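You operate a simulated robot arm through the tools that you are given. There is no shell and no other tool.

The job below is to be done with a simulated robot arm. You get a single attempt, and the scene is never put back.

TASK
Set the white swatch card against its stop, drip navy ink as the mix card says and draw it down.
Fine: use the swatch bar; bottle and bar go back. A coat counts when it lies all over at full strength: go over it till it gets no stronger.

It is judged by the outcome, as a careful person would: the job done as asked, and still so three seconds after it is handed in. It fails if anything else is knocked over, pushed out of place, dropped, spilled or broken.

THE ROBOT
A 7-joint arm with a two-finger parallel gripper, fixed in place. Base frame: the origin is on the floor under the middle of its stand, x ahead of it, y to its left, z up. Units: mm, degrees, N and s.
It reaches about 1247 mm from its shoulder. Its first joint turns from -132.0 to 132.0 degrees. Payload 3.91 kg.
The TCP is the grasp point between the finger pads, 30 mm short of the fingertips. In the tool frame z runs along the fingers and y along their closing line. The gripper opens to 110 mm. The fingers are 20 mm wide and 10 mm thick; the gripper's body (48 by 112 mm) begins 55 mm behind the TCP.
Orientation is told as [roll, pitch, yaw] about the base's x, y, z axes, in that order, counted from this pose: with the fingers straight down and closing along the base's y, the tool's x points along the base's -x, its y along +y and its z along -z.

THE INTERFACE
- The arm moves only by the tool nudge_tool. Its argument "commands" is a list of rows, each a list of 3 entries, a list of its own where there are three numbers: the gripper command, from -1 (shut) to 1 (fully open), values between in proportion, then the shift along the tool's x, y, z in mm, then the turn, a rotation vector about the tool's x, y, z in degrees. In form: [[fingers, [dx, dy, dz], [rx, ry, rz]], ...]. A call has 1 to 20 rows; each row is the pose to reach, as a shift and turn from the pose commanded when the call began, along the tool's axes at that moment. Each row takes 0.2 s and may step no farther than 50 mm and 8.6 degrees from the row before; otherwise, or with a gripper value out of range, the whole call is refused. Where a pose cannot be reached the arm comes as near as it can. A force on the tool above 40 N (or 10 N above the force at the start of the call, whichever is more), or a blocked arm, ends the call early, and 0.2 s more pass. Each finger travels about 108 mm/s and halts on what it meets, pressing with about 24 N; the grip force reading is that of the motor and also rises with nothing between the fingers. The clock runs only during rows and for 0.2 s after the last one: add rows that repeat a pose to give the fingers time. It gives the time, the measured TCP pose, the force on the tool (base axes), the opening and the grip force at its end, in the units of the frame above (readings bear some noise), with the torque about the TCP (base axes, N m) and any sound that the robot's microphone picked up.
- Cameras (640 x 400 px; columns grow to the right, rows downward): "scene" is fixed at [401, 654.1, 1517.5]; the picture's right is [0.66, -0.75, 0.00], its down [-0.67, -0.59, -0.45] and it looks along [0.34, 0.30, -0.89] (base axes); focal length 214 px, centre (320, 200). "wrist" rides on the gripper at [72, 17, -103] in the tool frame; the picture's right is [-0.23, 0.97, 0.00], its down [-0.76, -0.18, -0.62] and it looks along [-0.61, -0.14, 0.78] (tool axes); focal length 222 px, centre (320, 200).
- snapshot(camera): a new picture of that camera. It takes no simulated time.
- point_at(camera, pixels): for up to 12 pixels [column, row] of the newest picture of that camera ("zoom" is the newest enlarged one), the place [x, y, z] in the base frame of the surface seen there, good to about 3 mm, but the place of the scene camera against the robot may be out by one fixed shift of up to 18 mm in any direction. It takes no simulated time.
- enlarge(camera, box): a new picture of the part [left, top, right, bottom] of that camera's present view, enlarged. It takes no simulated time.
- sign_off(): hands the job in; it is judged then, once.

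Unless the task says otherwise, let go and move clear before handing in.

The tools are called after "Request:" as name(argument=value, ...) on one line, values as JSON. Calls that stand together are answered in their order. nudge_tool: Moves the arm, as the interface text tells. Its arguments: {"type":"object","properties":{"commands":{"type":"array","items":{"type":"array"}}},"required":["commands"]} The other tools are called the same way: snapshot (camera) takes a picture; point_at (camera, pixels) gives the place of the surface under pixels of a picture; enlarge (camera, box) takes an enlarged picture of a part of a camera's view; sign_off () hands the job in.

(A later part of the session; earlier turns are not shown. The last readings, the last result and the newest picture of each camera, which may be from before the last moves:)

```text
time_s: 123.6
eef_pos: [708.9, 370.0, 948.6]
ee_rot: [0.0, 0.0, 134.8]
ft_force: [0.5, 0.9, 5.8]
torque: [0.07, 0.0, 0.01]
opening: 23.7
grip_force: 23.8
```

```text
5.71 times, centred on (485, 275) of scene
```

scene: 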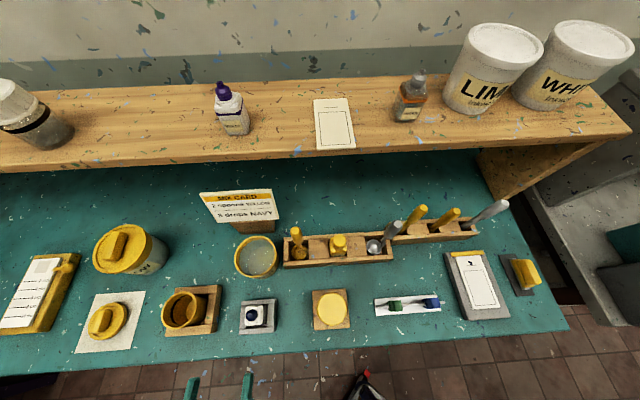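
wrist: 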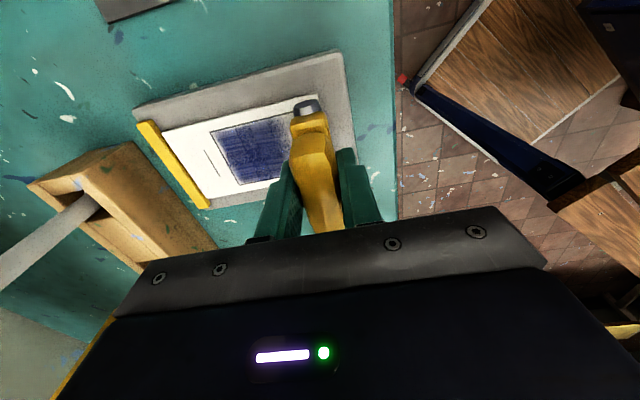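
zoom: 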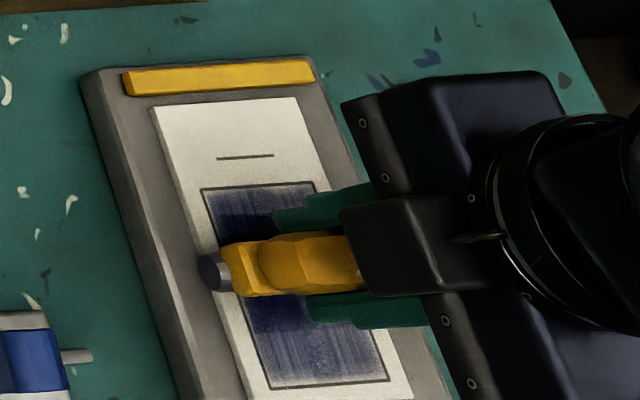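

The slow stroke lays a darker coat behind the bar, though the card has crept about 5 mm from the stop; I'll push it back afterwards. Continuing the stroke to the box's lower edge.

Request:
nudge_tool(commands=[[-0.7, [0, 3, 0.1], [0, 0, 0]], [-0.7, [0, 6, 0.2], [0, 0, 0]], [-0.7, [0, 9, 0.3], [0, 0, 0]], [-0.7, [0, 12, 0.3], [0, 0, 0]], [-0.7, [0, 15, 0.3], [0, 0, 0]], [-0.7, [0, 18, 0.4], [0, 0, 0]], [-0.7, [0, 21, 0.5], [0, 0, 0]], [-0.7, [0, 24, 0.6], [0, 0, 0]]])

Request:
nudge_tool(commands=[[-0.7, [0, 3, 0.1], [0, 0, 0]], [-0.7, [0, 6, 0.2], [0, 0, 0]], [-0.7, [0, 9, 0.3], [0, 0, 0]], [-0.7, [0, 12, 0.3], [0, 0, 0]], [-0.7, [0, 15, 0.3], [0, 0, 0]], [-0.7, [0, 18, 0.4], [0, 0, 0]], [-0.7, [0, 21, 0.5], [0, 0, 0]], [-0.7, [0, 23, 0.5], [0, 0, 0]]])

Request:
enlarge(camera="scene", box=[455, 240, 515, 310])

```text
time_s: 125.4
eef_pos: [691.9, 354.6, 947.7]
ee_rot: [0.0, 0.0, 134.9]
ft_force: [1.3, 1.1, 7.1]
torque: [0.03, -0.07, 0.02]
opening: 23.6
grip_force: 24.3
```

```text
time_s: 127.2
eef_pos: [675.3, 337.3, 948.7]
ee_rot: [0.1, 0.0, 134.8]
ft_force: [1.9, 1.0, 7.4]
torque: [0.07, -0.05, -0.01]
opening: 23.7
grip_force: 24.4
```

```text
5.71 times, centred on (485, 275) of scene
```

zoom: 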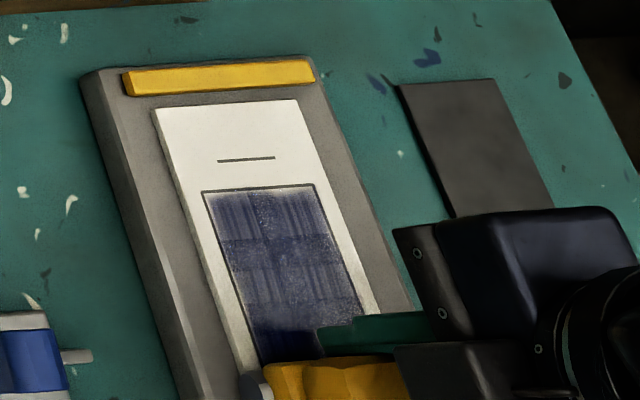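

The bar is past the box's lower edge. I'll lift and move aside so the coat can be seen without the gripper's shadow.

Request:
nudge_tool(commands=[[-0.7, [0, 0, -8], [0, 0, 0]], [-0.7, [0, 0, -30], [0, 0, 0]], [-0.7, [0, 40, -50], [0, 0, 0]], [-0.7, [20, 80, -60], [0, 0, 0]], [-0.7, [40, 110, -70], [0, 0, 0]], [-0.7, [40, 110, -70], [0, 0, 0]]])

Request:
enlarge(camera="scene", box=[455, 240, 515, 310])

Request:
enlarge(camera="scene", box=[470, 265, 505, 315])

Request:
snapshot(camera="wrist")

```text
time_s: 128.6
eef_pos: [625.6, 229.9, 1017.7]
ee_rot: [0.1, 0.0, 134.9]
ft_force: [0.4, -0.4, -0.8]
torque: [0.01, -0.02, -0.02]
opening: 23.6
grip_force: 24.1
```

```text
5.71 times, centred on (485, 275) of scene
```

zoom: 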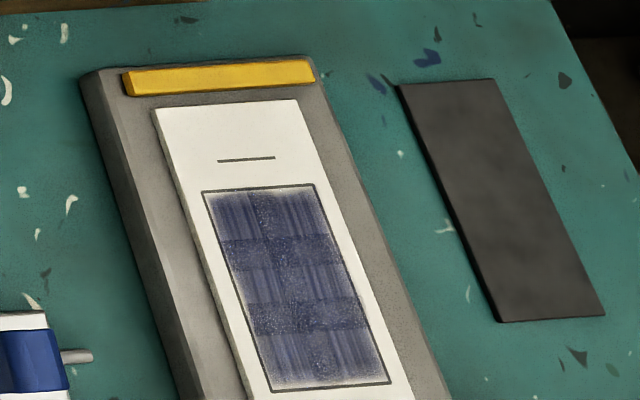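

```text
8.00 times, centred on (488, 290) of scene
```

zoom: 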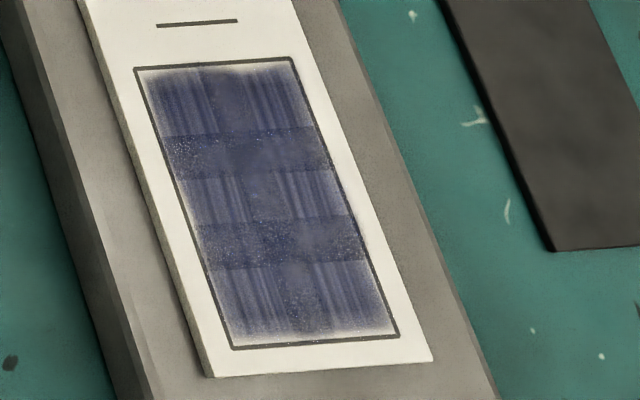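

```text
taken
```

wrist: 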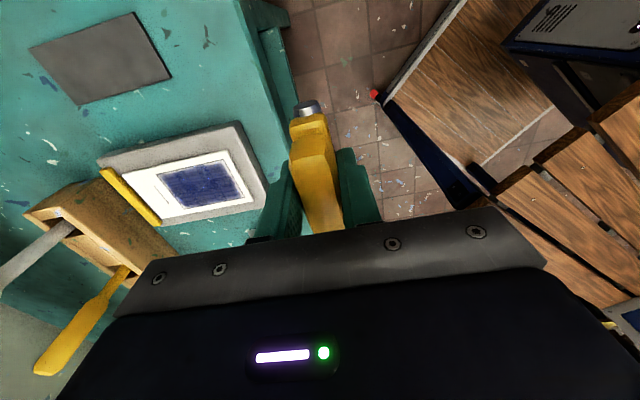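

The coat is even in places but still streaked in a plaid pattern (side columns in alternate rows), so it needs more passes. I'll go back to the top, find contact gently, and alternate down and up strokes so the card is pushed back to the stop too.

Request:
nudge_tool(commands=[[-0.7, [-10, -45, 0], [0, 0, 0]], [-0.7, [-20, -90, 0], [0, 0, 0]], [-0.7, [-30, -135, 0], [0, 0, 0]], [-0.7, [-40, -175, 10], [0, 0, 0]], [-0.7, [-40, -210, 30], [0, 0, 0]], [-0.7, [-40, -210, 50], [0, 0, 0]], [-0.7, [-40, -210, 62], [0, 0, 0]], [-0.7, [-40, -210, 67], [0, 0, 0]], [-0.7, [-40, -210, 67], [0, 0, 0]], [-0.7, [-40, -210, 67], [0, 0, 0]]])

Request:
nudge_tool(commands=[[-0.7, [0, 0, 1], [0, 0, 0]], [-0.7, [0, 0, 1], [0, 0, 0]]])

Request:
nudge_tool(commands=[[-0.7, [0, 0, 0.7], [0, 0, 0]], [-0.7, [0, 0, 0.7], [0, 0, 0]]])

```text
time_s: 130.8
eef_pos: [748.1, 407.6, 949.1]
ee_rot: [0.0, 0.0, 134.9]
ft_force: [-0.2, 0.3, -0.4]
torque: [0.0, -0.01, 0.01]
opening: 23.8
grip_force: 23.9
```

```text
time_s: 131.4
eef_pos: [747.8, 406.9, 947.9]
ee_rot: [0.0, 0.1, 134.9]
ft_force: [-0.2, 1.2, -0.9]
torque: [0.0, 0.01, -0.03]
opening: 23.6
grip_force: 23.8
```

```text
time_s: 132.0
eef_pos: [747.9, 407.6, 947.3]
ee_rot: [0.0, 0.0, 134.9]
ft_force: [-0.3, -0.9, 1.8]
torque: [-0.03, 0.04, 0.01]
opening: 23.4
grip_force: 24.0
```

Contact starts at z≈947. I'll press slightly and draw slowly down in segments, watching the force.

Request:
nudge_tool(commands=[[-0.7, [0, 0, 0.5], [0, 0, 0]], [-0.7, [0, 3, 0.5], [0, 0, 0]], [-0.7, [0, 6, 0.5], [0, 0, 0]], [-0.7, [0, 9, 0.5], [0, 0, 0]], [-0.7, [0, 12, 0.5], [0, 0, 0]], [-0.7, [0, 15, 0.5], [0, 0, 0]], [-0.7, [0, 18, 0.5], [0, 0, 0]], [-0.7, [0, 21, 0.5], [0, 0, 0]]])

Request:
nudge_tool(commands=[[-0.7, [0, 3, 0], [0, 0, 0]], [-0.7, [0, 6, 0], [0, 0, 0]], [-0.7, [0, 9, 0], [0, 0, 0]], [-0.7, [0, 12, 0], [0, 0, 0]], [-0.7, [0, 15, 0], [0, 0, 0]], [-0.7, [0, 18, 0], [0, 0, 0]], [-0.7, [0, 21, 0], [0, 0, 0]], [-0.7, [0, 24, 0], [0, 0, 0]]])

Request:
nudge_tool(commands=[[-0.7, [0, 3, 0.1], [0, 0, 0]], [-0.7, [0, 6, 0.1], [0, 0, 0]], [-0.7, [0, 9, 0.2], [0, 0, 0]], [-0.7, [0, 12, 0.2], [0, 0, 0]], [-0.7, [0, 15, 0.3], [0, 0, 0]], [-0.7, [0, 18, 0.3], [0, 0, 0]], [-0.7, [0, 21, 0.4], [0, 0, 0]], [-0.7, [0, 24, 0.4], [0, 0, 0]]])

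```text
time_s: 133.8
eef_pos: [732.4, 393.5, 947.8]
ee_rot: [0.0, 0.0, 134.9]
ft_force: [2.7, 1.8, 13.2]
torque: [0.09, -0.06, 0.02]
opening: 23.5
grip_force: 23.9
```

```text
time_s: 135.6
eef_pos: [713.0, 375.8, 948.6]
ee_rot: [0.1, 0.1, 134.9]
ft_force: [-1.4, -0.1, 0.3]
torque: [-0.01, -0.01, 0.05]
opening: 23.4
grip_force: 24.1
```

```text
time_s: 137.4
eef_pos: [699.1, 359.2, 947.0]
ee_rot: [0.1, 0.0, 134.9]
ft_force: [1.2, 1.2, 5.1]
torque: [-0.01, -0.04, 0.0]
opening: 23.6
grip_force: 24.2
```

The force varied between 0 and 13 N along the stroke. I'll finish the rest with a bit more pressure.

Request:
nudge_tool(commands=[[-0.7, [0, 3, 0.4], [0, 0, 0]], [-0.7, [0, 6, 0.4], [0, 0, 0]], [-0.7, [0, 9, 0.5], [0, 0, 0]], [-0.7, [0, 12, 0.5], [0, 0, 0]]])

Request:
nudge_tool(commands=[[-0.7, [0, 3, 0.1], [0, 0, 0]], [-0.7, [0, 6, 0.2], [0, 0, 0]], [-0.7, [0, 9, 0.2], [0, 0, 0]], [-0.7, [0, 12, 0.3], [0, 0, 0]], [-0.7, [0, 15, 0.3], [0, 0, 0]], [-0.7, [0, 18, 0.3], [0, 0, 0]], [-0.7, [0, 21, 0.3], [0, 0, 0]]])

Request:
enlarge(camera="scene", box=[470, 265, 505, 315])

```text
time_s: 138.4
eef_pos: [688.4, 349.9, 947.3]
ee_rot: [0.0, 0.0, 134.9]
ft_force: [2.6, 2.9, 13.1]
torque: [0.09, -0.14, -0.01]
opening: 23.5
grip_force: 23.6
```

```text
time_s: 140.0
eef_pos: [674.7, 335.1, 946.2]
ee_rot: [0.1, 0.0, 134.8]
ft_force: [1.6, 2.8, 12.8]
torque: [0.08, -0.11, 0.01]
opening: 23.6
grip_force: 23.5
```

```text
8.00 times, centred on (488, 290) of scene
```

zoom: 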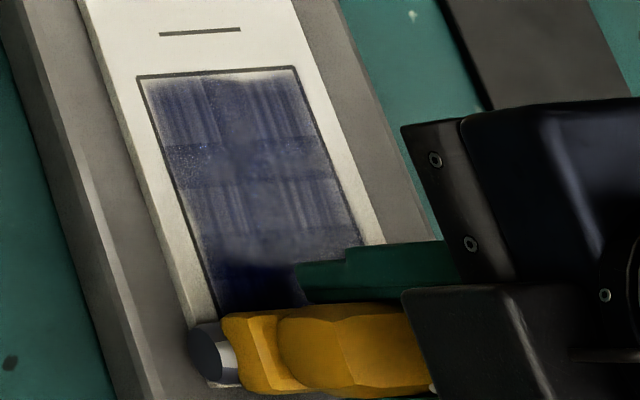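

At the lower end with 13 N. Now an upward stroke under contact, in segments, which should carry the card back up too.

Request:
nudge_tool(commands=[[-0.7, [0, -3, 0], [0, 0, 0]], [-0.7, [0, -6, 0], [0, 0, 0]], [-0.7, [0, -9, 0], [0, 0, 0]], [-0.7, [0, -12, 0], [0, 0, 0]], [-0.7, [0, -15, 0], [0, 0, 0]], [-0.7, [0, -18, 0], [0, 0, 0]], [-0.7, [0, -21, 0], [0, 0, 0]]])

Request:
nudge_tool(commands=[[-0.7, [0, -3, 0], [0, 0, 0]], [-0.7, [0, -6, 0], [0, 0, 0]], [-0.7, [0, -9, 0], [0, 0, 0]], [-0.7, [0, -12, 0], [0, 0, 0]], [-0.7, [0, -15, 0], [0, 0, 0]], [-0.7, [0, -18, 0], [0, 0, 0]], [-0.7, [0, -21, 0], [0, 0, 0]]])

Request:
enlarge(camera="scene", box=[455, 240, 515, 310])

```text
time_s: 141.6
eef_pos: [688.8, 351.5, 947.6]
ee_rot: [0.0, -0.1, 134.9]
ft_force: [-1.1, -0.6, 5.5]
torque: [-0.03, 0.03, 0.01]
opening: 23.4
grip_force: 24.6
```

```text
time_s: 143.2
eef_pos: [705.1, 366.3, 946.7]
ee_rot: [0.0, 0.0, 134.9]
ft_force: [-3.0, -1.6, 10.9]
torque: [-0.08, 0.08, -0.03]
opening: 23.8
grip_force: 24.6
```

```text
5.71 times, centred on (485, 275) of scene
```

zoom: 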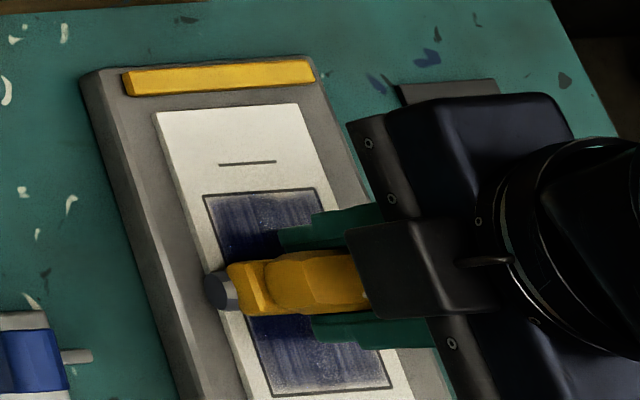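

Contact holds on the way up (10.9 N). Continuing the up-stroke past the box top.

Request:
nudge_tool(commands=[[-0.7, [0, -3, 0], [0, 0, 0]], [-0.7, [0, -6, 0], [0, 0, 0]], [-0.7, [0, -9, 0], [0, 0, 0]], [-0.7, [0, -12, 0], [0, 0, 0]], [-0.7, [0, -15, 0], [0, 0, 0]], [-0.7, [0, -18, 0], [0, 0, 0]], [-0.7, [0, -21, 0], [0, 0, 0]]])

Request:
nudge_tool(commands=[[-0.7, [0, -3, 0], [0, 0, 0]], [-0.7, [0, -6, 0], [0, 0, 0]], [-0.7, [0, -9, 0], [0, 0, 0]], [-0.7, [0, -12, 0], [0, 0, 0]], [-0.7, [0, -15, 0], [0, 0, 0]], [-0.7, [0, -18, 0], [0, 0, 0]], [-0.7, [0, -21, 0], [0, 0, 0]]])

Request:
nudge_tool(commands=[[-0.7, [0, -3, 0], [0, 0, 0]], [-0.7, [0, -6, 0], [0, 0, 0]], [-0.7, [0, -9, 0], [0, 0, 0]], [-0.7, [0, -12, 0], [0, 0, 0]], [-0.7, [0, -15, 0], [0, 0, 0]]])

Request:
enlarge(camera="scene", box=[455, 240, 515, 310])

```text
time_s: 144.8
eef_pos: [717.3, 380.0, 946.2]
ee_rot: [0.0, 0.0, 134.8]
ft_force: [-3.7, -2.0, 15.6]
torque: [-0.06, 0.12, 0.04]
opening: 23.6
grip_force: 23.9
```

```text
time_s: 146.4
eef_pos: [734.0, 396.1, 946.0]
ee_rot: [0.1, 0.0, 134.9]
ft_force: [-1.4, -2.0, 5.5]
torque: [-0.07, 0.05, 0.01]
opening: 23.6
grip_force: 23.7
```

```text
time_s: 147.6
eef_pos: [743.7, 406.5, 946.9]
ee_rot: [0.1, 0.0, 134.8]
ft_force: [-0.9, -0.7, 2.2]
torque: [-0.05, 0.03, 0.01]
opening: 23.4
grip_force: 24.2
```

```text
5.71 times, centred on (485, 275) of scene
```

zoom: 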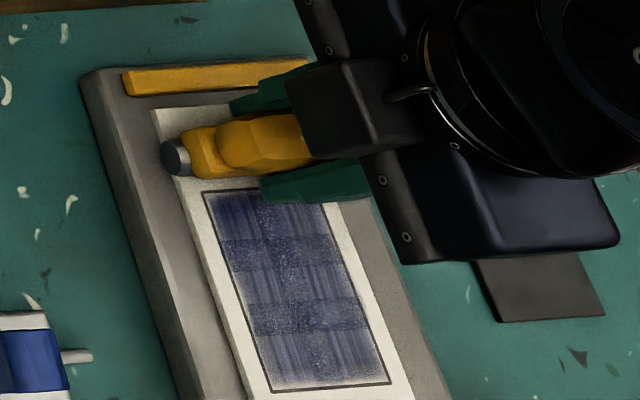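

Request:
enlarge(camera="scene", box=[470, 265, 505, 315])

Request:
snapshot(camera="wrist")

Request:
enlarge(camera="wrist", box=[260, 40, 460, 200])

```text
8.00 times, centred on (488, 290) of scene
```

zoom: 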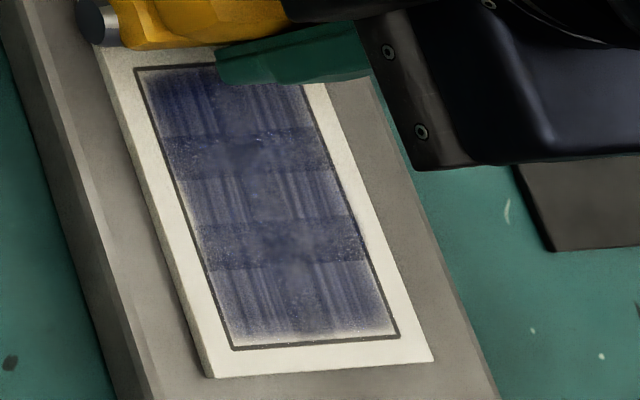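

```text
taken
```

wrist: 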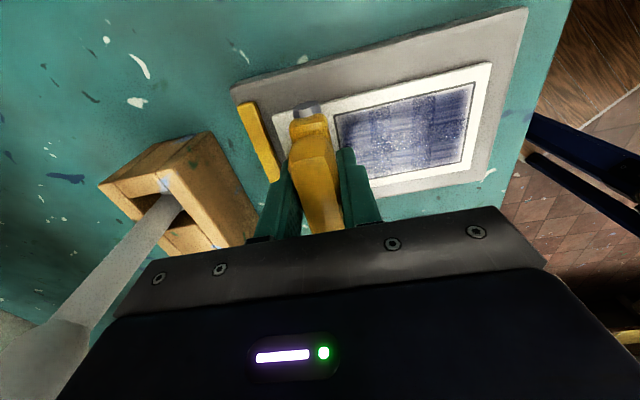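

```text
2.50 times, centred on (360, 120) of wrist
```

zoom: 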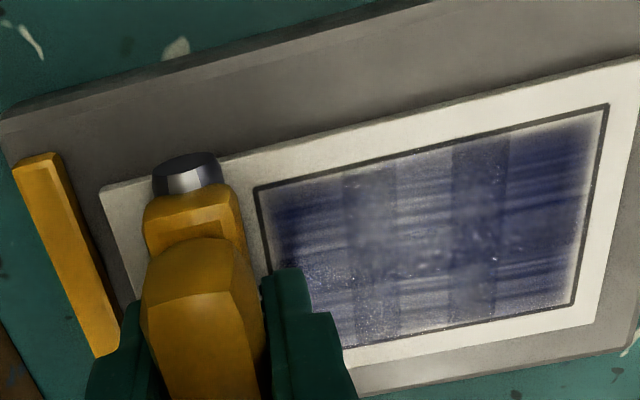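

The plaid texture has smoothed a little compared with the previous look (fewer white speckles), so it's still strengthening. I'll keep going over it with steady strokes at constant height, down then up.

Request:
nudge_tool(commands=[[-0.7, [0, 0, 0.4], [0, 0, 0]], [-0.7, [0, 5, 0.4], [0, 0, 0]], [-0.7, [0, 10, 0.4], [0, 0, 0]], [-0.7, [0, 15, 0.4], [0, 0, 0]], [-0.7, [0, 20, 0.4], [0, 0, 0]], [-0.7, [0, 25, 0.4], [0, 0, 0]], [-0.7, [0, 30, 0.4], [0, 0, 0]], [-0.7, [0, 35, 0.3], [0, 0, 0]], [-0.7, [0, 40, 0.2], [0, 0, 0]], [-0.7, [0, 45, 0.1], [0, 0, 0]], [-0.7, [0, 50, 0.1], [0, 0, 0]], [-0.7, [0, 55, 0.1], [0, 0, 0]], [-0.7, [0, 60, 0.1], [0, 0, 0]], [-0.7, [0, 65, 0.2], [0, 0, 0]], [-0.7, [0, 70, 0.3], [0, 0, 0]], [-0.7, [0, 75, 0.4], [0, 0, 0]], [-0.7, [0, 80, 0.4], [0, 0, 0]], [-0.7, [0, 85, 0.4], [0, 0, 0]], [-0.7, [0, 90, 0.4], [0, 0, 0]], [-0.7, [0, 95, 0.4], [0, 0, 0]]])

Request:
nudge_tool(commands=[[-0.7, [0, 4, 0], [0, 0, 0]], [-0.7, [0, 4, 0], [0, 0, 0]]])

Request:
enlarge(camera="scene", box=[470, 265, 505, 315])

```text
time_s: 151.8
eef_pos: [676.6, 338.1, 945.8]
ee_rot: [0.1, 0.0, 134.7]
ft_force: [0.7, 0.5, 3.0]
torque: [0.01, -0.04, -0.01]
opening: 23.4
grip_force: 23.9
```

```text
time_s: 152.4
eef_pos: [674.7, 335.9, 944.7]
ee_rot: [0.1, 0.0, 134.8]
ft_force: [0.4, -0.1, -0.3]
torque: [-0.02, -0.03, -0.02]
opening: 23.7
grip_force: 23.6
```

```text
8.00 times, centred on (488, 290) of scene
```

zoom: 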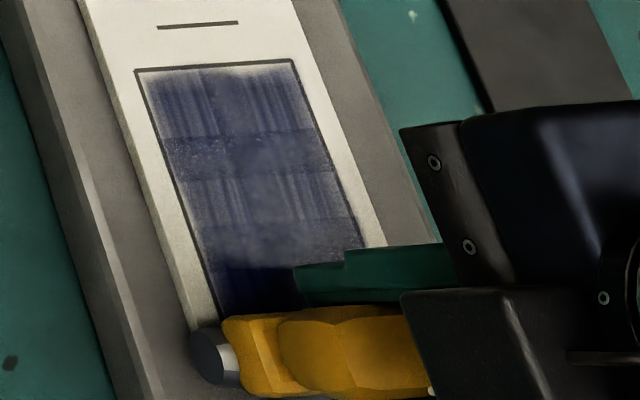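

At the lower end contact faded. I'll press in again and stroke upward, then compare the coat in the same wrist view as before.

Request:
nudge_tool(commands=[[-0.7, [0, 0, 0.6], [0, 0, 0]], [-0.7, [0, 0, 0.6], [0, 0, 0]]])

Request:
nudge_tool(commands=[[-0.7, [0, 0, 0.5], [0, 0, 0]], [-0.7, [0, 0, 0.5], [0, 0, 0]]])

```text
time_s: 153.0
eef_pos: [673.9, 336.5, 946.8]
ee_rot: [0.0, 0.0, 134.9]
ft_force: [0.5, -0.4, 6.9]
torque: [-0.03, 0.01, 0.02]
opening: 23.5
grip_force: 23.9
```

```text
time_s: 153.6
eef_pos: [674.4, 335.6, 944.6]
ee_rot: [0.0, 0.1, 134.9]
ft_force: [-0.7, 0.9, 12.1]
torque: [0.05, -0.02, 0.01]
opening: 23.6
grip_force: 23.5
```

Request:
nudge_tool(commands=[[-0.7, [0, -5, 0], [0, 0, 0]], [-0.7, [0, -10, 0], [0, 0, 0]], [-0.7, [0, -15, 0], [0, 0, 0]], [-0.7, [0, -20, 0], [0, 0, 0]], [-0.7, [0, -25, 0], [0, 0, 0]], [-0.7, [0, -30, 0], [0, 0, 0]], [-0.7, [0, -35, -0.1], [0, 0, 0]], [-0.7, [0, -40, -0.2], [0, 0, 0]], [-0.7, [0, -45, -0.2], [0, 0, 0]], [-0.7, [0, -50, -0.2], [0, 0, 0]], [-0.7, [0, -55, -0.2], [0, 0, 0]], [-0.7, [0, -60, -0.2], [0, 0, 0]], [-0.7, [0, -65, -0.1], [0, 0, 0]], [-0.7, [0, -70, 0], [0, 0, 0]], [-0.7, [0, -75, 0.1], [0, 0, 0]], [-0.7, [0, -80, 0.2], [0, 0, 0]], [-0.7, [0, -85, 0.3], [0, 0, 0]], [-0.7, [0, -90, 0.4], [0, 0, 0]], [-0.7, [0, -95, 0.5], [0, 0, 0]], [-0.7, [0, -99, 0.5], [0, 0, 0]]])

Request:
snapshot(camera="wrist")

Request:
enlarge(camera="wrist", box=[260, 40, 460, 200])

Request:
enlarge(camera="scene", box=[470, 265, 505, 315])

```text
time_s: 157.8
eef_pos: [742.8, 406.2, 944.7]
ee_rot: [0.1, 0.0, 134.9]
ft_force: [-3.8, -4.0, 16.2]
torque: [-0.1, 0.13, 0.02]
opening: 23.5
grip_force: 23.4
```

```text
taken
```

wrist: 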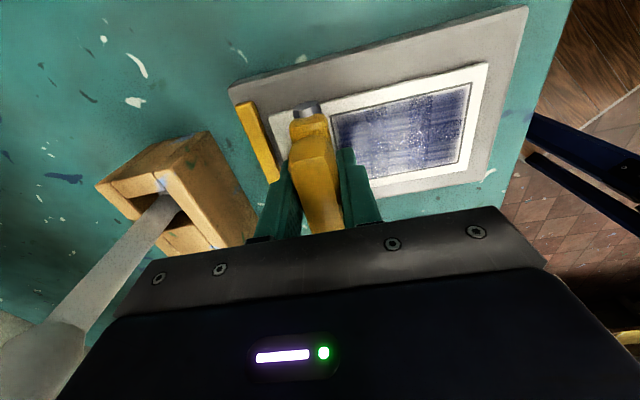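

```text
2.50 times, centred on (360, 120) of wrist
```

zoom: 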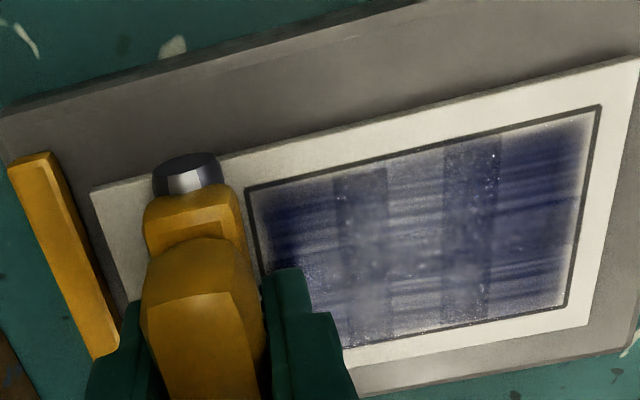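

```text
8.00 times, centred on (488, 290) of scene
```

zoom: 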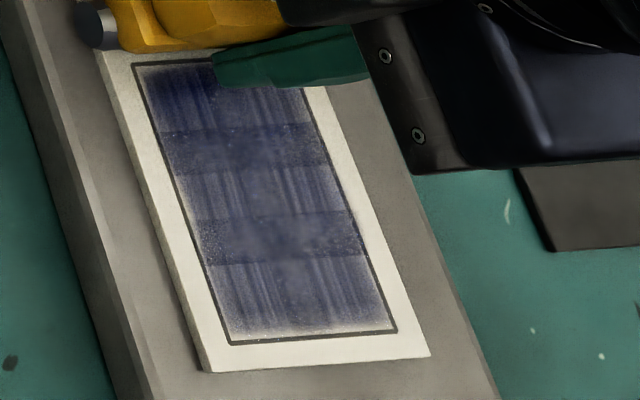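

The two successive wrist views look the same, so the coat seems to have stopped getting stronger. I'll lift away to view it without shadow and compare with the earlier unobstructed view.

Request:
nudge_tool(commands=[[-0.7, [0, 0, -8], [0, 0, 0]], [-0.7, [0, 0, -35], [0, 0, 0]], [-0.7, [40, 0, -55], [0, 0, 0]], [-0.7, [85, 0, -60], [0, 0, 0]], [-0.7, [130, 20, -60], [0, 0, 0]], [-0.7, [130, 20, -60], [0, 0, 0]]])

Request:
enlarge(camera="scene", box=[470, 265, 505, 315])

Request:
enlarge(camera="scene", box=[455, 240, 515, 310])

```text
time_s: 159.2
eef_pos: [821.4, 301.9, 1005.1]
ee_rot: [0.0, 0.1, 134.9]
ft_force: [0.4, -0.7, -0.5]
torque: [-0.01, -0.01, 0.02]
opening: 23.8
grip_force: 24.3
```

```text
8.00 times, centred on (488, 290) of scene
```

zoom: 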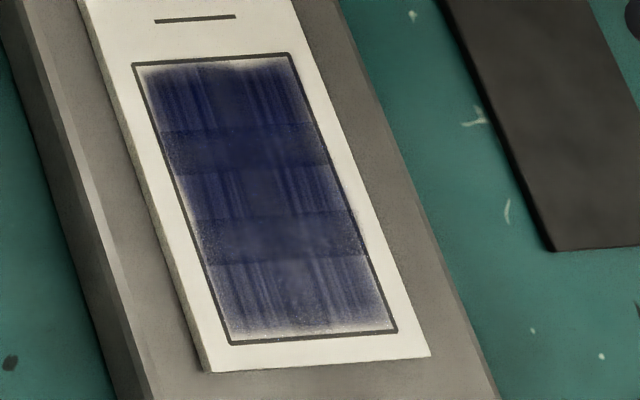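

```text
5.71 times, centred on (485, 275) of scene
```

zoom: 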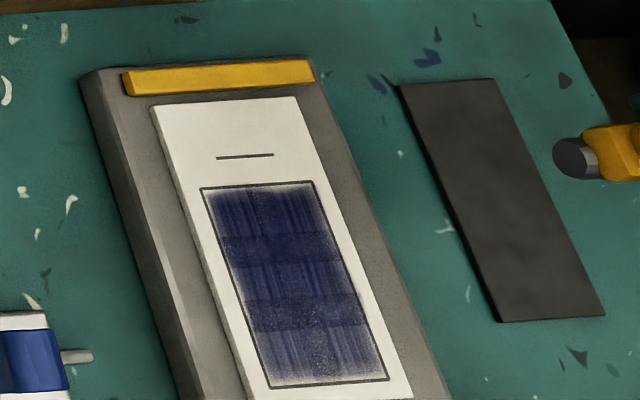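

With the gripper away the coat is clearly stronger than before: deep navy in the upper two-thirds, but still lighter in the bottom third (zoom (310,300)). So more passes are needed, reaching fully past the lower edge; I'll measure where the box and card ends are now.

Request:
enlarge(camera="scene", box=[460, 245, 520, 325])

Request:
point_at(camera="zoom", pixels=[[255, 355], [365, 345], [245, 382], [385, 370], [190, 165], [290, 158], [145, 100], [275, 92], [140, 90], [280, 82], [240, 387], [390, 378]])

```text
5.00 times, centred on (490, 285) of scene
```

zoom: 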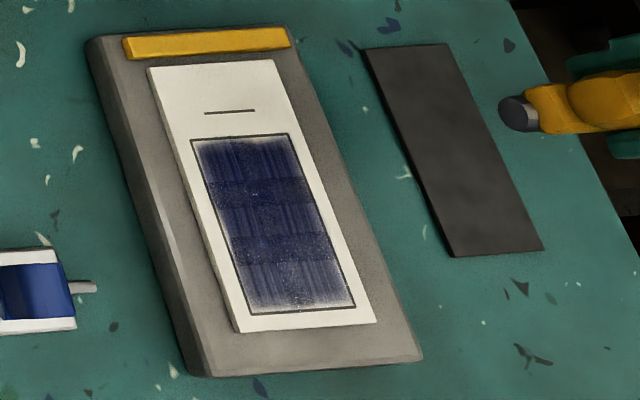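

```text
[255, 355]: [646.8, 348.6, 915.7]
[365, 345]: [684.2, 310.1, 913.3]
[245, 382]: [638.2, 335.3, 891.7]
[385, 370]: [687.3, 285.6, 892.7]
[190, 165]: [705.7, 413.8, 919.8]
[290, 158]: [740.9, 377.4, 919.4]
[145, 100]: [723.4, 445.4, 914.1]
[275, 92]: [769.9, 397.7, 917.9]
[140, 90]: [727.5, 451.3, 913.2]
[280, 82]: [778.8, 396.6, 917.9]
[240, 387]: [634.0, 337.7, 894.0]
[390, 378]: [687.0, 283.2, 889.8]
```

Request:
point_at(camera="zoom", pixels=[[249, 314], [354, 305], [241, 328], [374, 318], [192, 141], [287, 134], [151, 70], [272, 62], [130, 57], [285, 47]])

```text
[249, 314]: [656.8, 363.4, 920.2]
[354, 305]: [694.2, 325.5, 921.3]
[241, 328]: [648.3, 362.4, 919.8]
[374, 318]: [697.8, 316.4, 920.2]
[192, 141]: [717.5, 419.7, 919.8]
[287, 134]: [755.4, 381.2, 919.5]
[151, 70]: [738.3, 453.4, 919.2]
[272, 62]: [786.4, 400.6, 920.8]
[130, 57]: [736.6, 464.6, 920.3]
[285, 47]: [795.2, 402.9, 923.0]
```

The box now spans v≈717–799 and the card ends at v≈711, about 6 mm off the stop, so my strokes ended just short of the box's lower edge. I'll return to the box top, find contact gently, and stroke fully down to v≈712.

Request:
nudge_tool(commands=[[-0.7, [-40, -4, 0], [0, 0, 0]], [-0.7, [-80, -8, 0], [0, 0, 0]], [-0.7, [-127, -12, 5], [0, 0, 0]], [-0.7, [-127, -12, 30], [0, 0, 0]], [-0.7, [-127, -12, 48], [0, 0, 0]], [-0.7, [-127, -12, 56], [0, 0, 0]], [-0.7, [-127, -12, 58], [0, 0, 0]], [-0.7, [-127, -12, 58], [0, 0, 0]], [-0.7, [-127, -12, 58], [0, 0, 0]]])

Request:
nudge_tool(commands=[[-0.7, [0, 0, 0.8], [0, 0, 0]], [-0.7, [0, 0, 0.8], [0, 0, 0]]])

Request:
nudge_tool(commands=[[-0.7, [0, 0, 0.6], [0, 0, 0]], [-0.7, [0, 0, 0.6], [0, 0, 0]]])

```text
time_s: 161.2
eef_pos: [739.8, 399.3, 948.3]
ee_rot: [0.2, 0.0, 134.9]
ft_force: [0.0, 0.1, -1.3]
torque: [0.02, 0.02, 0.01]
opening: 23.2
grip_force: 24.0
```

```text
time_s: 161.8
eef_pos: [742.0, 398.2, 945.7]
ee_rot: [0.0, -0.1, 134.9]
ft_force: [0.5, 0.4, 2.2]
torque: [0.02, -0.01, -0.01]
opening: 23.5
grip_force: 23.9
```

```text
time_s: 162.4
eef_pos: [740.3, 397.5, 945.5]
ee_rot: [0.0, -0.1, 134.9]
ft_force: [0.7, 0.1, 8.2]
torque: [0.0, -0.02, 0.01]
opening: 23.8
grip_force: 24.3
```

Contact at 8 N. Full down-stroke now, in two parts to check the force.

Request:
nudge_tool(commands=[[-0.7, [0, 4, -0.2], [0, 0, 0]], [-0.7, [0, 8, -0.3], [0, 0, 0]], [-0.7, [0, 12, -0.3], [0, 0, 0]], [-0.7, [0, 16, -0.3], [0, 0, 0]], [-0.7, [0, 20, -0.3], [0, 0, 0]], [-0.7, [0, 24, -0.2], [0, 0, 0]], [-0.7, [0, 28, -0.2], [0, 0, 0]], [-0.7, [0, 32, -0.1], [0, 0, 0]]])

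Request:
nudge_tool(commands=[[-0.7, [0, 4, 0.1], [0, 0, 0]], [-0.7, [0, 8, 0.2], [0, 0, 0]], [-0.7, [0, 12, 0.2], [0, 0, 0]], [-0.7, [0, 16, 0.3], [0, 0, 0]], [-0.7, [0, 20, 0.3], [0, 0, 0]], [-0.7, [0, 24, 0.3], [0, 0, 0]], [-0.7, [0, 28, 0.3], [0, 0, 0]]])

Request:
nudge_tool(commands=[[-0.7, [0, 4, 0.2], [0, 0, 0]], [-0.7, [0, 8, 0.2], [0, 0, 0]], [-0.7, [0, 12, 0.2], [0, 0, 0]], [-0.7, [0, 16, 0.2], [0, 0, 0]], [-0.7, [0, 20, 0.2], [0, 0, 0]], [-0.7, [0, 24, 0.2], [0, 0, 0]], [-0.7, [0, 28, 0.2], [0, 0, 0]], [-0.7, [0, 31, 0.2], [0, 0, 0]]])

```text
time_s: 164.2
eef_pos: [718.7, 375.7, 946.7]
ee_rot: [0.0, 0.0, 134.7]
ft_force: [2.2, 1.2, 8.7]
torque: [0.1, -0.05, -0.02]
opening: 23.5
grip_force: 23.6
```

```text
time_s: 165.8
eef_pos: [699.4, 355.7, 944.7]
ee_rot: [0.0, 0.1, 134.8]
ft_force: [3.3, 2.5, 12.8]
torque: [0.06, -0.06, -0.02]
opening: 23.7
grip_force: 23.7
```

```text
time_s: 167.6
eef_pos: [677.0, 334.4, 944.6]
ee_rot: [0.0, 0.1, 134.9]
ft_force: [2.4, 4.2, 15.1]
torque: [0.18, -0.11, 0.01]
opening: 23.7
grip_force: 24.1
```

Good contact throughout (9–15 N). A couple of mm more, then the up-stroke with slightly less pressure.

Request:
nudge_tool(commands=[[-0.7, [0, 2, -0.3], [0, 0, 0]], [-0.7, [0, 2, -0.3], [0, 0, 0]], [-0.7, [0, -2, -0.5], [0, 0, 0]], [-0.7, [0, -6, -0.5], [0, 0, 0]], [-0.7, [0, -10, -0.5], [0, 0, 0]], [-0.7, [0, -14, -0.5], [0, 0, 0]], [-0.7, [0, -18, -0.5], [0, 0, 0]], [-0.7, [0, -22, -0.5], [0, 0, 0]], [-0.7, [0, -26, -0.5], [0, 0, 0]], [-0.7, [0, -30, -0.5], [0, 0, 0]]])

Request:
nudge_tool(commands=[[-0.7, [0, -4, 0], [0, 0, 0]], [-0.7, [0, -8, 0], [0, 0, 0]], [-0.7, [0, -12, 0], [0, 0, 0]], [-0.7, [0, -16, 0], [0, 0, 0]], [-0.7, [0, -20, 0], [0, 0, 0]], [-0.7, [0, -24, 0], [0, 0, 0]], [-0.7, [0, -28, 0], [0, 0, 0]]])

Request:
nudge_tool(commands=[[-0.7, [0, -4, 0], [0, 0, 0]], [-0.7, [0, -8, 0], [0, 0, 0]], [-0.7, [0, -12, 0], [0, 0, 0]], [-0.7, [0, -16, 0], [0, 0, 0]], [-0.7, [0, -20, 0], [0, 0, 0]], [-0.7, [0, -24, 0], [0, 0, 0]], [-0.7, [0, -28, 0], [0, 0, 0]], [-0.7, [0, -32, 0], [0, 0, 0]], [-0.7, [0, -36, 0], [0, 0, 0]]])

```text
time_s: 169.8
eef_pos: [698.9, 355.6, 945.4]
ee_rot: [0.1, 0.0, 134.9]
ft_force: [1.0, 0.4, -1.4]
torque: [-0.02, -0.02, 0.02]
opening: 24.0
grip_force: 24.3
```

```text
time_s: 171.4
eef_pos: [717.5, 375.0, 945.1]
ee_rot: [0.0, 0.0, 134.9]
ft_force: [-0.7, -1.6, 6.9]
torque: [-0.06, 0.06, 0.01]
opening: 23.5
grip_force: 23.9
```

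```text
time_s: 173.4
eef_pos: [743.4, 400.6, 945.8]
ee_rot: [0.0, 0.0, 134.9]
ft_force: [-0.1, 0.4, -0.5]
torque: [0.01, -0.01, 0.01]
opening: 23.4
grip_force: 24.0
```

The up-stroke was light and intermittent. I'll press in again and make another full down-stroke.

Request:
nudge_tool(commands=[[-0.7, [0, 0, 0.6], [0, 0, 0]], [-0.7, [0, 0, 0.6], [0, 0, 0]]])

Request:
nudge_tool(commands=[[-0.7, [0, 0, 0.4], [0, 0, 0]], [-0.7, [0, 0, 0.4], [0, 0, 0]]])

```text
time_s: 174.0
eef_pos: [742.7, 400.9, 944.8]
ee_rot: [0.0, 0.0, 134.9]
ft_force: [1.2, 0.2, 3.7]
torque: [0.05, -0.05, 0.03]
opening: 23.7
grip_force: 24.2
```

```text
time_s: 174.6
eef_pos: [743.0, 400.4, 945.2]
ee_rot: [0.0, 0.0, 135.0]
ft_force: [0.2, -0.5, 10.6]
torque: [0.01, 0.02, 0.0]
opening: 23.8
grip_force: 23.8
```

Request:
nudge_tool(commands=[[-0.7, [0, 4, -0.2], [0, 0, 0]], [-0.7, [0, 8, -0.3], [0, 0, 0]], [-0.7, [0, 12, -0.3], [0, 0, 0]], [-0.7, [0, 16, -0.3], [0, 0, 0]], [-0.7, [0, 20, -0.3], [0, 0, 0]], [-0.7, [0, 24, -0.2], [0, 0, 0]], [-0.7, [0, 28, -0.2], [0, 0, 0]], [-0.7, [0, 32, -0.1], [0, 0, 0]]])

Request:
nudge_tool(commands=[[-0.7, [0, 4, 0.1], [0, 0, 0]], [-0.7, [0, 8, 0.2], [0, 0, 0]], [-0.7, [0, 12, 0.2], [0, 0, 0]], [-0.7, [0, 16, 0.2], [0, 0, 0]], [-0.7, [0, 20, 0.2], [0, 0, 0]], [-0.7, [0, 24, 0.2], [0, 0, 0]], [-0.7, [0, 28, 0.2], [0, 0, 0]]])

Request:
nudge_tool(commands=[[-0.7, [0, 4, 0.1], [0, 0, 0]], [-0.7, [0, 8, 0.1], [0, 0, 0]], [-0.7, [0, 12, 0.1], [0, 0, 0]], [-0.7, [0, 16, 0.1], [0, 0, 0]], [-0.7, [0, 20, 0.1], [0, 0, 0]], [-0.7, [0, 24, 0.1], [0, 0, 0]], [-0.7, [0, 28, 0.1], [0, 0, 0]], [-0.7, [0, 32, 0.1], [0, 0, 0]], [-0.7, [0, 36, 0.1], [0, 0, 0]]])

```text
time_s: 176.4
eef_pos: [719.8, 378.3, 944.2]
ee_rot: [0.1, 0.0, 134.9]
ft_force: [2.3, 1.6, 13.0]
torque: [0.05, -0.02, 0.01]
opening: 23.4
grip_force: 24.4
```

```text
time_s: 178.0
eef_pos: [701.3, 358.2, 943.6]
ee_rot: [0.1, -0.1, 134.7]
ft_force: [1.7, 0.3, 6.7]
torque: [0.01, -0.04, -0.02]
opening: 23.7
grip_force: 24.7
```

```text
time_s: 180.0
eef_pos: [676.1, 332.1, 943.9]
ee_rot: [0.0, 0.0, 134.8]
ft_force: [-0.8, 0.9, -1.4]
torque: [0.02, 0.01, 0.01]
opening: 23.7
grip_force: 24.9
```

Contact was lost in the last part. I'll move aside and inspect the coat and card position.

Request:
nudge_tool(commands=[[-0.7, [0, 0, -8], [0, 0, 0]], [-0.7, [10, 0, -35], [0, 0, 0]], [-0.7, [55, -10, -55], [0, 0, 0]], [-0.7, [95, -40, -60], [0, 0, 0]], [-0.7, [130, -75, -60], [0, 0, 0]], [-0.7, [130, -75, -60], [0, 0, 0]]])

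Request:
enlarge(camera="scene", box=[470, 265, 505, 315])

Request:
enlarge(camera="scene", box=[460, 245, 520, 325])

Request:
point_at(camera="zoom", pixels=[[241, 332], [374, 322], [152, 74], [272, 66], [130, 57], [285, 47]])

```text
refused: row 3 steps farther than a row can; nothing moved
```

```text
8.00 times, centred on (488, 290) of scene
```

zoom: 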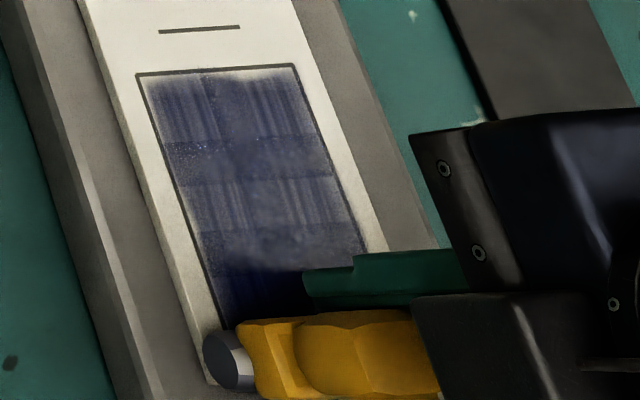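

```text
5.00 times, centred on (490, 285) of scene
```

zoom: 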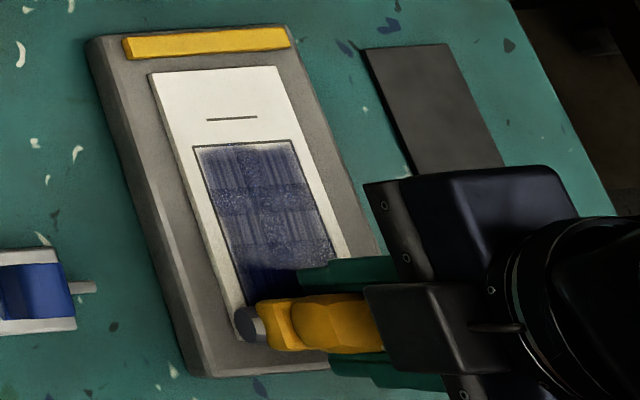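

```text
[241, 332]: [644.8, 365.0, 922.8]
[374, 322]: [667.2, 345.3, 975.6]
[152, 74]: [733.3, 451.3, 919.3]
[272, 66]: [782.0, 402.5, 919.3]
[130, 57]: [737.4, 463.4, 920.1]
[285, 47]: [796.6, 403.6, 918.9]
```

The lift was refused (one step too long), so the bar is still low over the card's end. The card is now about 9 mm off the stop. I'll make use of this: set the bar down at the lower edge and do a firm up-stroke, which coats the bottom and pushes the card upward.

Request:
nudge_tool(commands=[[-0.7, [0, 2.5, 0.5], [0, 0, 0]], [-0.7, [0, 2.5, 0.5], [0, 0, 0]]])

Request:
nudge_tool(commands=[[-0.7, [0, 0, 0.6], [0, 0, 0]], [-0.7, [0, 0, 0.6], [0, 0, 0]]])

```text
time_s: 180.6
eef_pos: [673.4, 331.5, 944.2]
ee_rot: [-0.1, 0.0, 134.9]
ft_force: [2.0, 0.9, 9.6]
torque: [0.06, -0.07, -0.02]
opening: 23.5
grip_force: 23.8
```

```text
time_s: 181.2
eef_pos: [673.8, 331.0, 942.5]
ee_rot: [0.0, 0.1, 135.0]
ft_force: [0.5, 0.2, 13.2]
torque: [0.0, -0.07, 0.01]
opening: 23.8
grip_force: 23.7
```

13 N at v≈710. Up-stroke now in three parts.

Request:
nudge_tool(commands=[[-0.7, [0, -4, 0], [0, 0, 0]], [-0.7, [0, -8, 0], [0, 0, 0]], [-0.7, [0, -12, 0], [0, 0, 0]], [-0.7, [0, -16, 0], [0, 0, 0]], [-0.7, [0, -20, 0], [0, 0, 0]], [-0.7, [0, -24, 0], [0, 0, 0]], [-0.7, [0, -28, 0], [0, 0, 0]], [-0.7, [0, -32, 0], [0, 0, 0]]])

Request:
nudge_tool(commands=[[-0.7, [0, -4, 0.1], [0, 0, 0]], [-0.7, [0, -8, 0.1], [0, 0, 0]], [-0.7, [0, -12, 0.1], [0, 0, 0]], [-0.7, [0, -16, 0.1], [0, 0, 0]], [-0.7, [0, -20, 0.1], [0, 0, 0]], [-0.7, [0, -24, 0.1], [0, 0, 0]], [-0.7, [0, -28, 0.1], [0, 0, 0]], [-0.7, [0, -32, 0.1], [0, 0, 0]]])

Request:
nudge_tool(commands=[[-0.7, [0, -4, 0.1], [0, 0, 0]], [-0.7, [0, -8, 0.2], [0, 0, 0]], [-0.7, [0, -12, 0.3], [0, 0, 0]], [-0.7, [0, -16, 0.3], [0, 0, 0]], [-0.7, [0, -20, 0.3], [0, 0, 0]], [-0.7, [0, -24, 0.3], [0, 0, 0]], [-0.7, [0, -28, 0.3], [0, 0, 0]], [-0.7, [0, -32, 0.3], [0, 0, 0]]])

```text
time_s: 183.0
eef_pos: [695.0, 352.6, 943.0]
ee_rot: [0.1, 0.0, 134.9]
ft_force: [-2.8, -2.8, 8.7]
torque: [-0.11, 0.04, 0.01]
opening: 23.8
grip_force: 24.3
```

```text
time_s: 184.8
eef_pos: [717.6, 376.0, 942.2]
ee_rot: [0.1, 0.0, 134.8]
ft_force: [-3.4, -2.2, 13.6]
torque: [-0.08, 0.1, -0.03]
opening: 23.7
grip_force: 23.7
```

```text
time_s: 186.6
eef_pos: [742.1, 398.4, 943.0]
ee_rot: [0.0, 0.0, 134.9]
ft_force: [-1.7, -1.2, 8.1]
torque: [0.0, 0.06, -0.04]
opening: 23.5
grip_force: 23.9
```

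Contact held over the whole up-stroke. I'll lift and move to the side to view.

Request:
nudge_tool(commands=[[-0.7, [0, 0, -8], [0, 0, 0]], [-0.7, [0, 0, -35], [0, 0, 0]], [-0.7, [40, 0, -55], [0, 0, 0]], [-0.7, [85, 5, -60], [0, 0, 0]], [-0.7, [130, 10, -60], [0, 0, 0]], [-0.7, [130, 10, -60], [0, 0, 0]]])

Request:
enlarge(camera="scene", box=[470, 265, 505, 315])

Request:
enlarge(camera="scene", box=[460, 245, 520, 325])

Request:
point_at(camera="zoom", pixels=[[241, 330], [374, 319], [152, 72], [272, 64], [130, 57], [285, 47], [249, 316], [354, 306]])

```text
time_s: 188.0
eef_pos: [827.1, 300.2, 1002.4]
ee_rot: [0.1, -0.1, 135.0]
ft_force: [-0.3, 0.5, -0.8]
torque: [0.0, -0.06, 0.01]
opening: 23.7
grip_force: 24.0
```

```text
8.00 times, centred on (488, 290) of scene
```

zoom: 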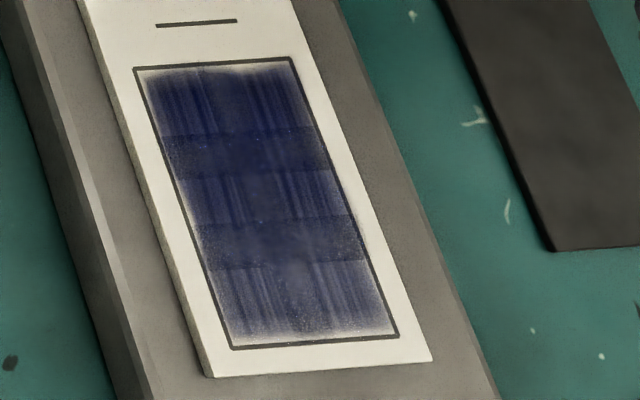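

```text
5.00 times, centred on (490, 285) of scene
```

zoom: 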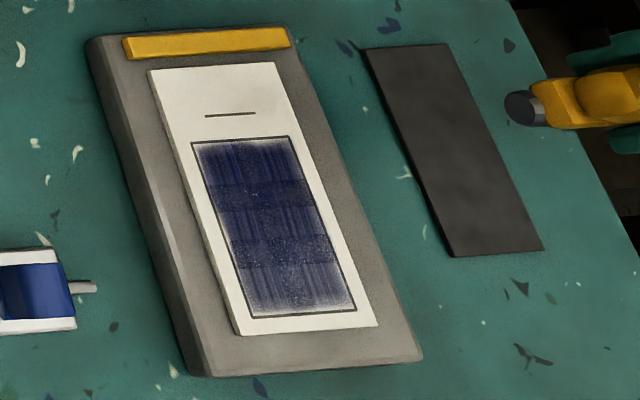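

```text
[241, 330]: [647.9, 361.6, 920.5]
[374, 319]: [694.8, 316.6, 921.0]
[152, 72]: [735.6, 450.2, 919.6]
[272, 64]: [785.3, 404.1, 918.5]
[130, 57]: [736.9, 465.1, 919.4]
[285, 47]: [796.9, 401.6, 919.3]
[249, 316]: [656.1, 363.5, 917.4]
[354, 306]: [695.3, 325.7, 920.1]
```

Compared with the last clear view, the upper two-thirds look the same (deep navy) while the lowest strip (zoom 8x, (300,300)) is still paler. I'll take a wrist picture from here to check the bottom strip in other light.

Request:
snapshot(camera="wrist")

Request:
snapshot(camera="scene")

```text
taken
```

wrist: 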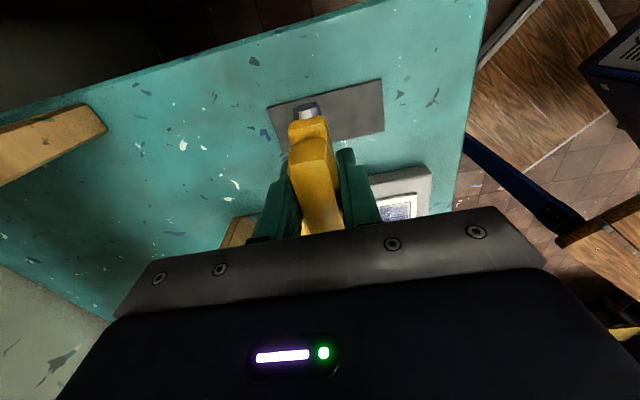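

```text
taken
```

scene: 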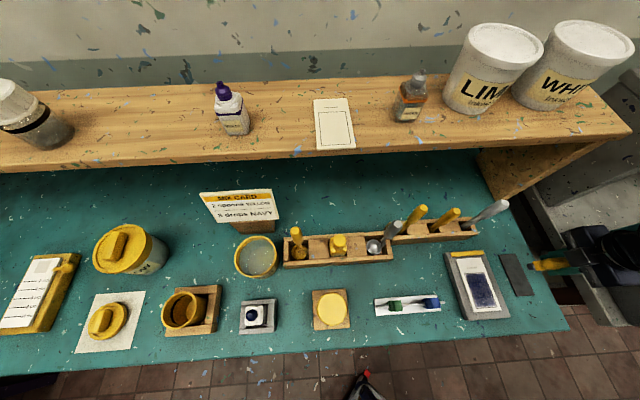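

Light and the arm's shadow confuse the comparison, so I'll park the gripper exactly where it was for the earlier view (t≈128) and take the same zoom.

Request:
nudge_tool(commands=[[-0.7, [-15, 38, -5], [0, 0, 0]], [-0.7, [-35, 76, -10], [0, 0, 0]], [-0.7, [-55, 115, -15], [0, 0, 0]], [-0.7, [-75, 154, -15], [0, 0, 0]], [-0.7, [-92, 192, -15], [0, 0, 0]], [-0.7, [-92, 192, -15], [0, 0, 0]]])

Request:
enlarge(camera="scene", box=[470, 265, 505, 315])

Request:
snapshot(camera="wrist")

Request:
enlarge(camera="wrist", box=[90, 110, 280, 230])

```text
time_s: 189.4
eef_pos: [624.2, 227.9, 1017.8]
ee_rot: [0.1, -0.1, 134.9]
ft_force: [0.6, 0.2, -0.6]
torque: [-0.04, 0.07, 0.01]
opening: 23.7
grip_force: 23.6
```

```text
8.00 times, centred on (488, 290) of scene
```

zoom: 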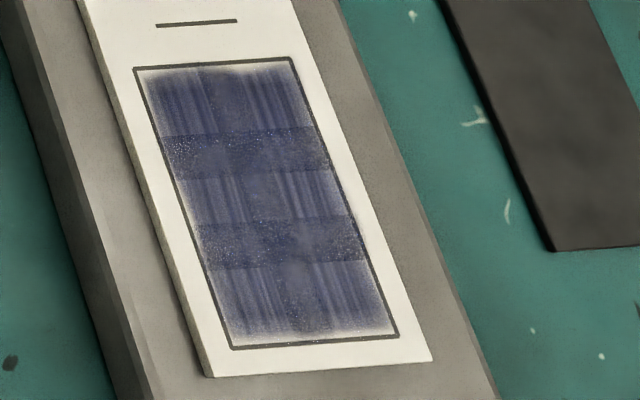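

```text
taken
```

wrist: 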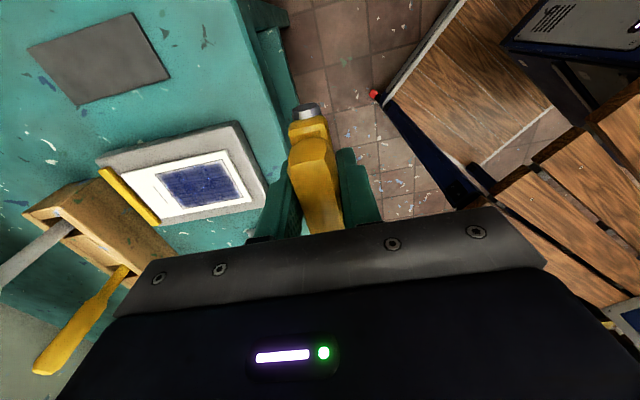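

```text
3.33 times, centred on (185, 170) of wrist
```

zoom: 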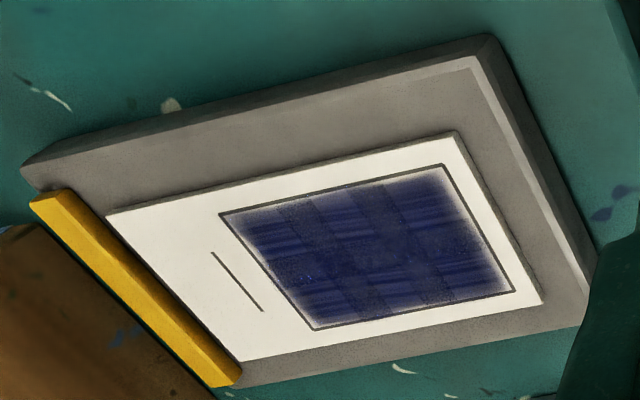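

Seen with the gripper parked in the same place, the coat is identical to the view after the third pass, and the wrist zoom shows it uniformly navy all over the box, so it gets no stronger. Now I'll take the bar back over its mat and turn it to its original direction.

Request:
nudge_tool(commands=[[-0.7, [18, -37, 0], [0, 0, 0]], [-0.7, [36, -74, 0], [0, 0, 0]], [-0.7, [54, -111, 0], [0, 0, 0]], [-0.7, [72, -148, 5], [0, 0, 0]], [-0.7, [89, -184, 10], [0, 0, 0]], [-0.7, [89, -184, 10], [0, 0, 7.5]], [-0.7, [89, -184, 10], [0, 0, 15]], [-0.7, [89, -184, 10], [0, 0, 22.5]], [-0.7, [89, -184, 10], [0, 0, 30]], [-0.7, [89, -184, 10], [0, 0, 37.5]], [-0.7, [89, -184, 10], [0, 0, 45]], [-0.7, [89, -184, 10], [0, 0, 52.5]], [-0.7, [89, -184, 10], [0, 0, 60]], [-0.7, [89, -184, 10], [0, 0, 67.5]], [-0.7, [89, -184, 10], [0, 0, 75]], [-0.7, [89, -184, 10], [0, 0, 82.5]], [-0.7, [89, -184, 10], [0, 0, 90]], [-0.7, [89, -184, 10], [0, 0, 90]], [-0.7, [89, -184, 10], [0, 0, 90]]])

Request:
snapshot(camera="wrist")

Request:
enlarge(camera="scene", box=[480, 230, 580, 320])

```text
time_s: 193.4
eef_pos: [819.1, 294.7, 1008.6]
ee_rot: [0.1, 0.1, 44.8]
ft_force: [0.5, 0.0, -0.8]
torque: [-0.03, 0.02, -0.03]
opening: 23.5
grip_force: 24.3
```

```text
taken
```

wrist: 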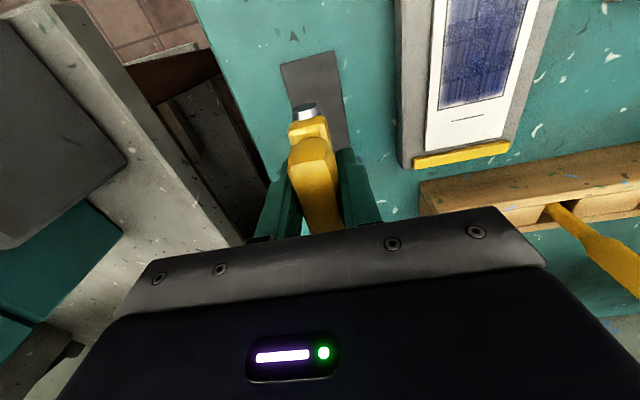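

```text
4.44 times, centred on (530, 275) of scene
```

zoom: 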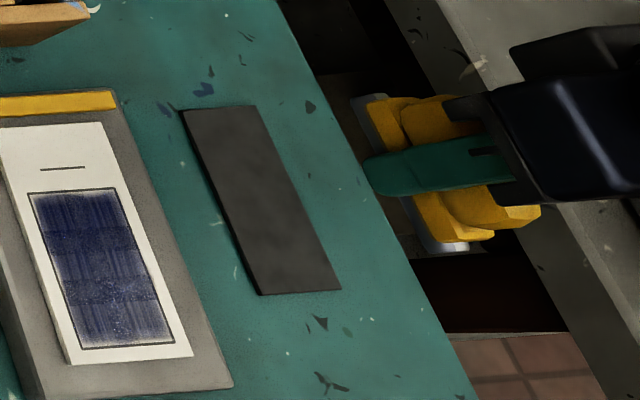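

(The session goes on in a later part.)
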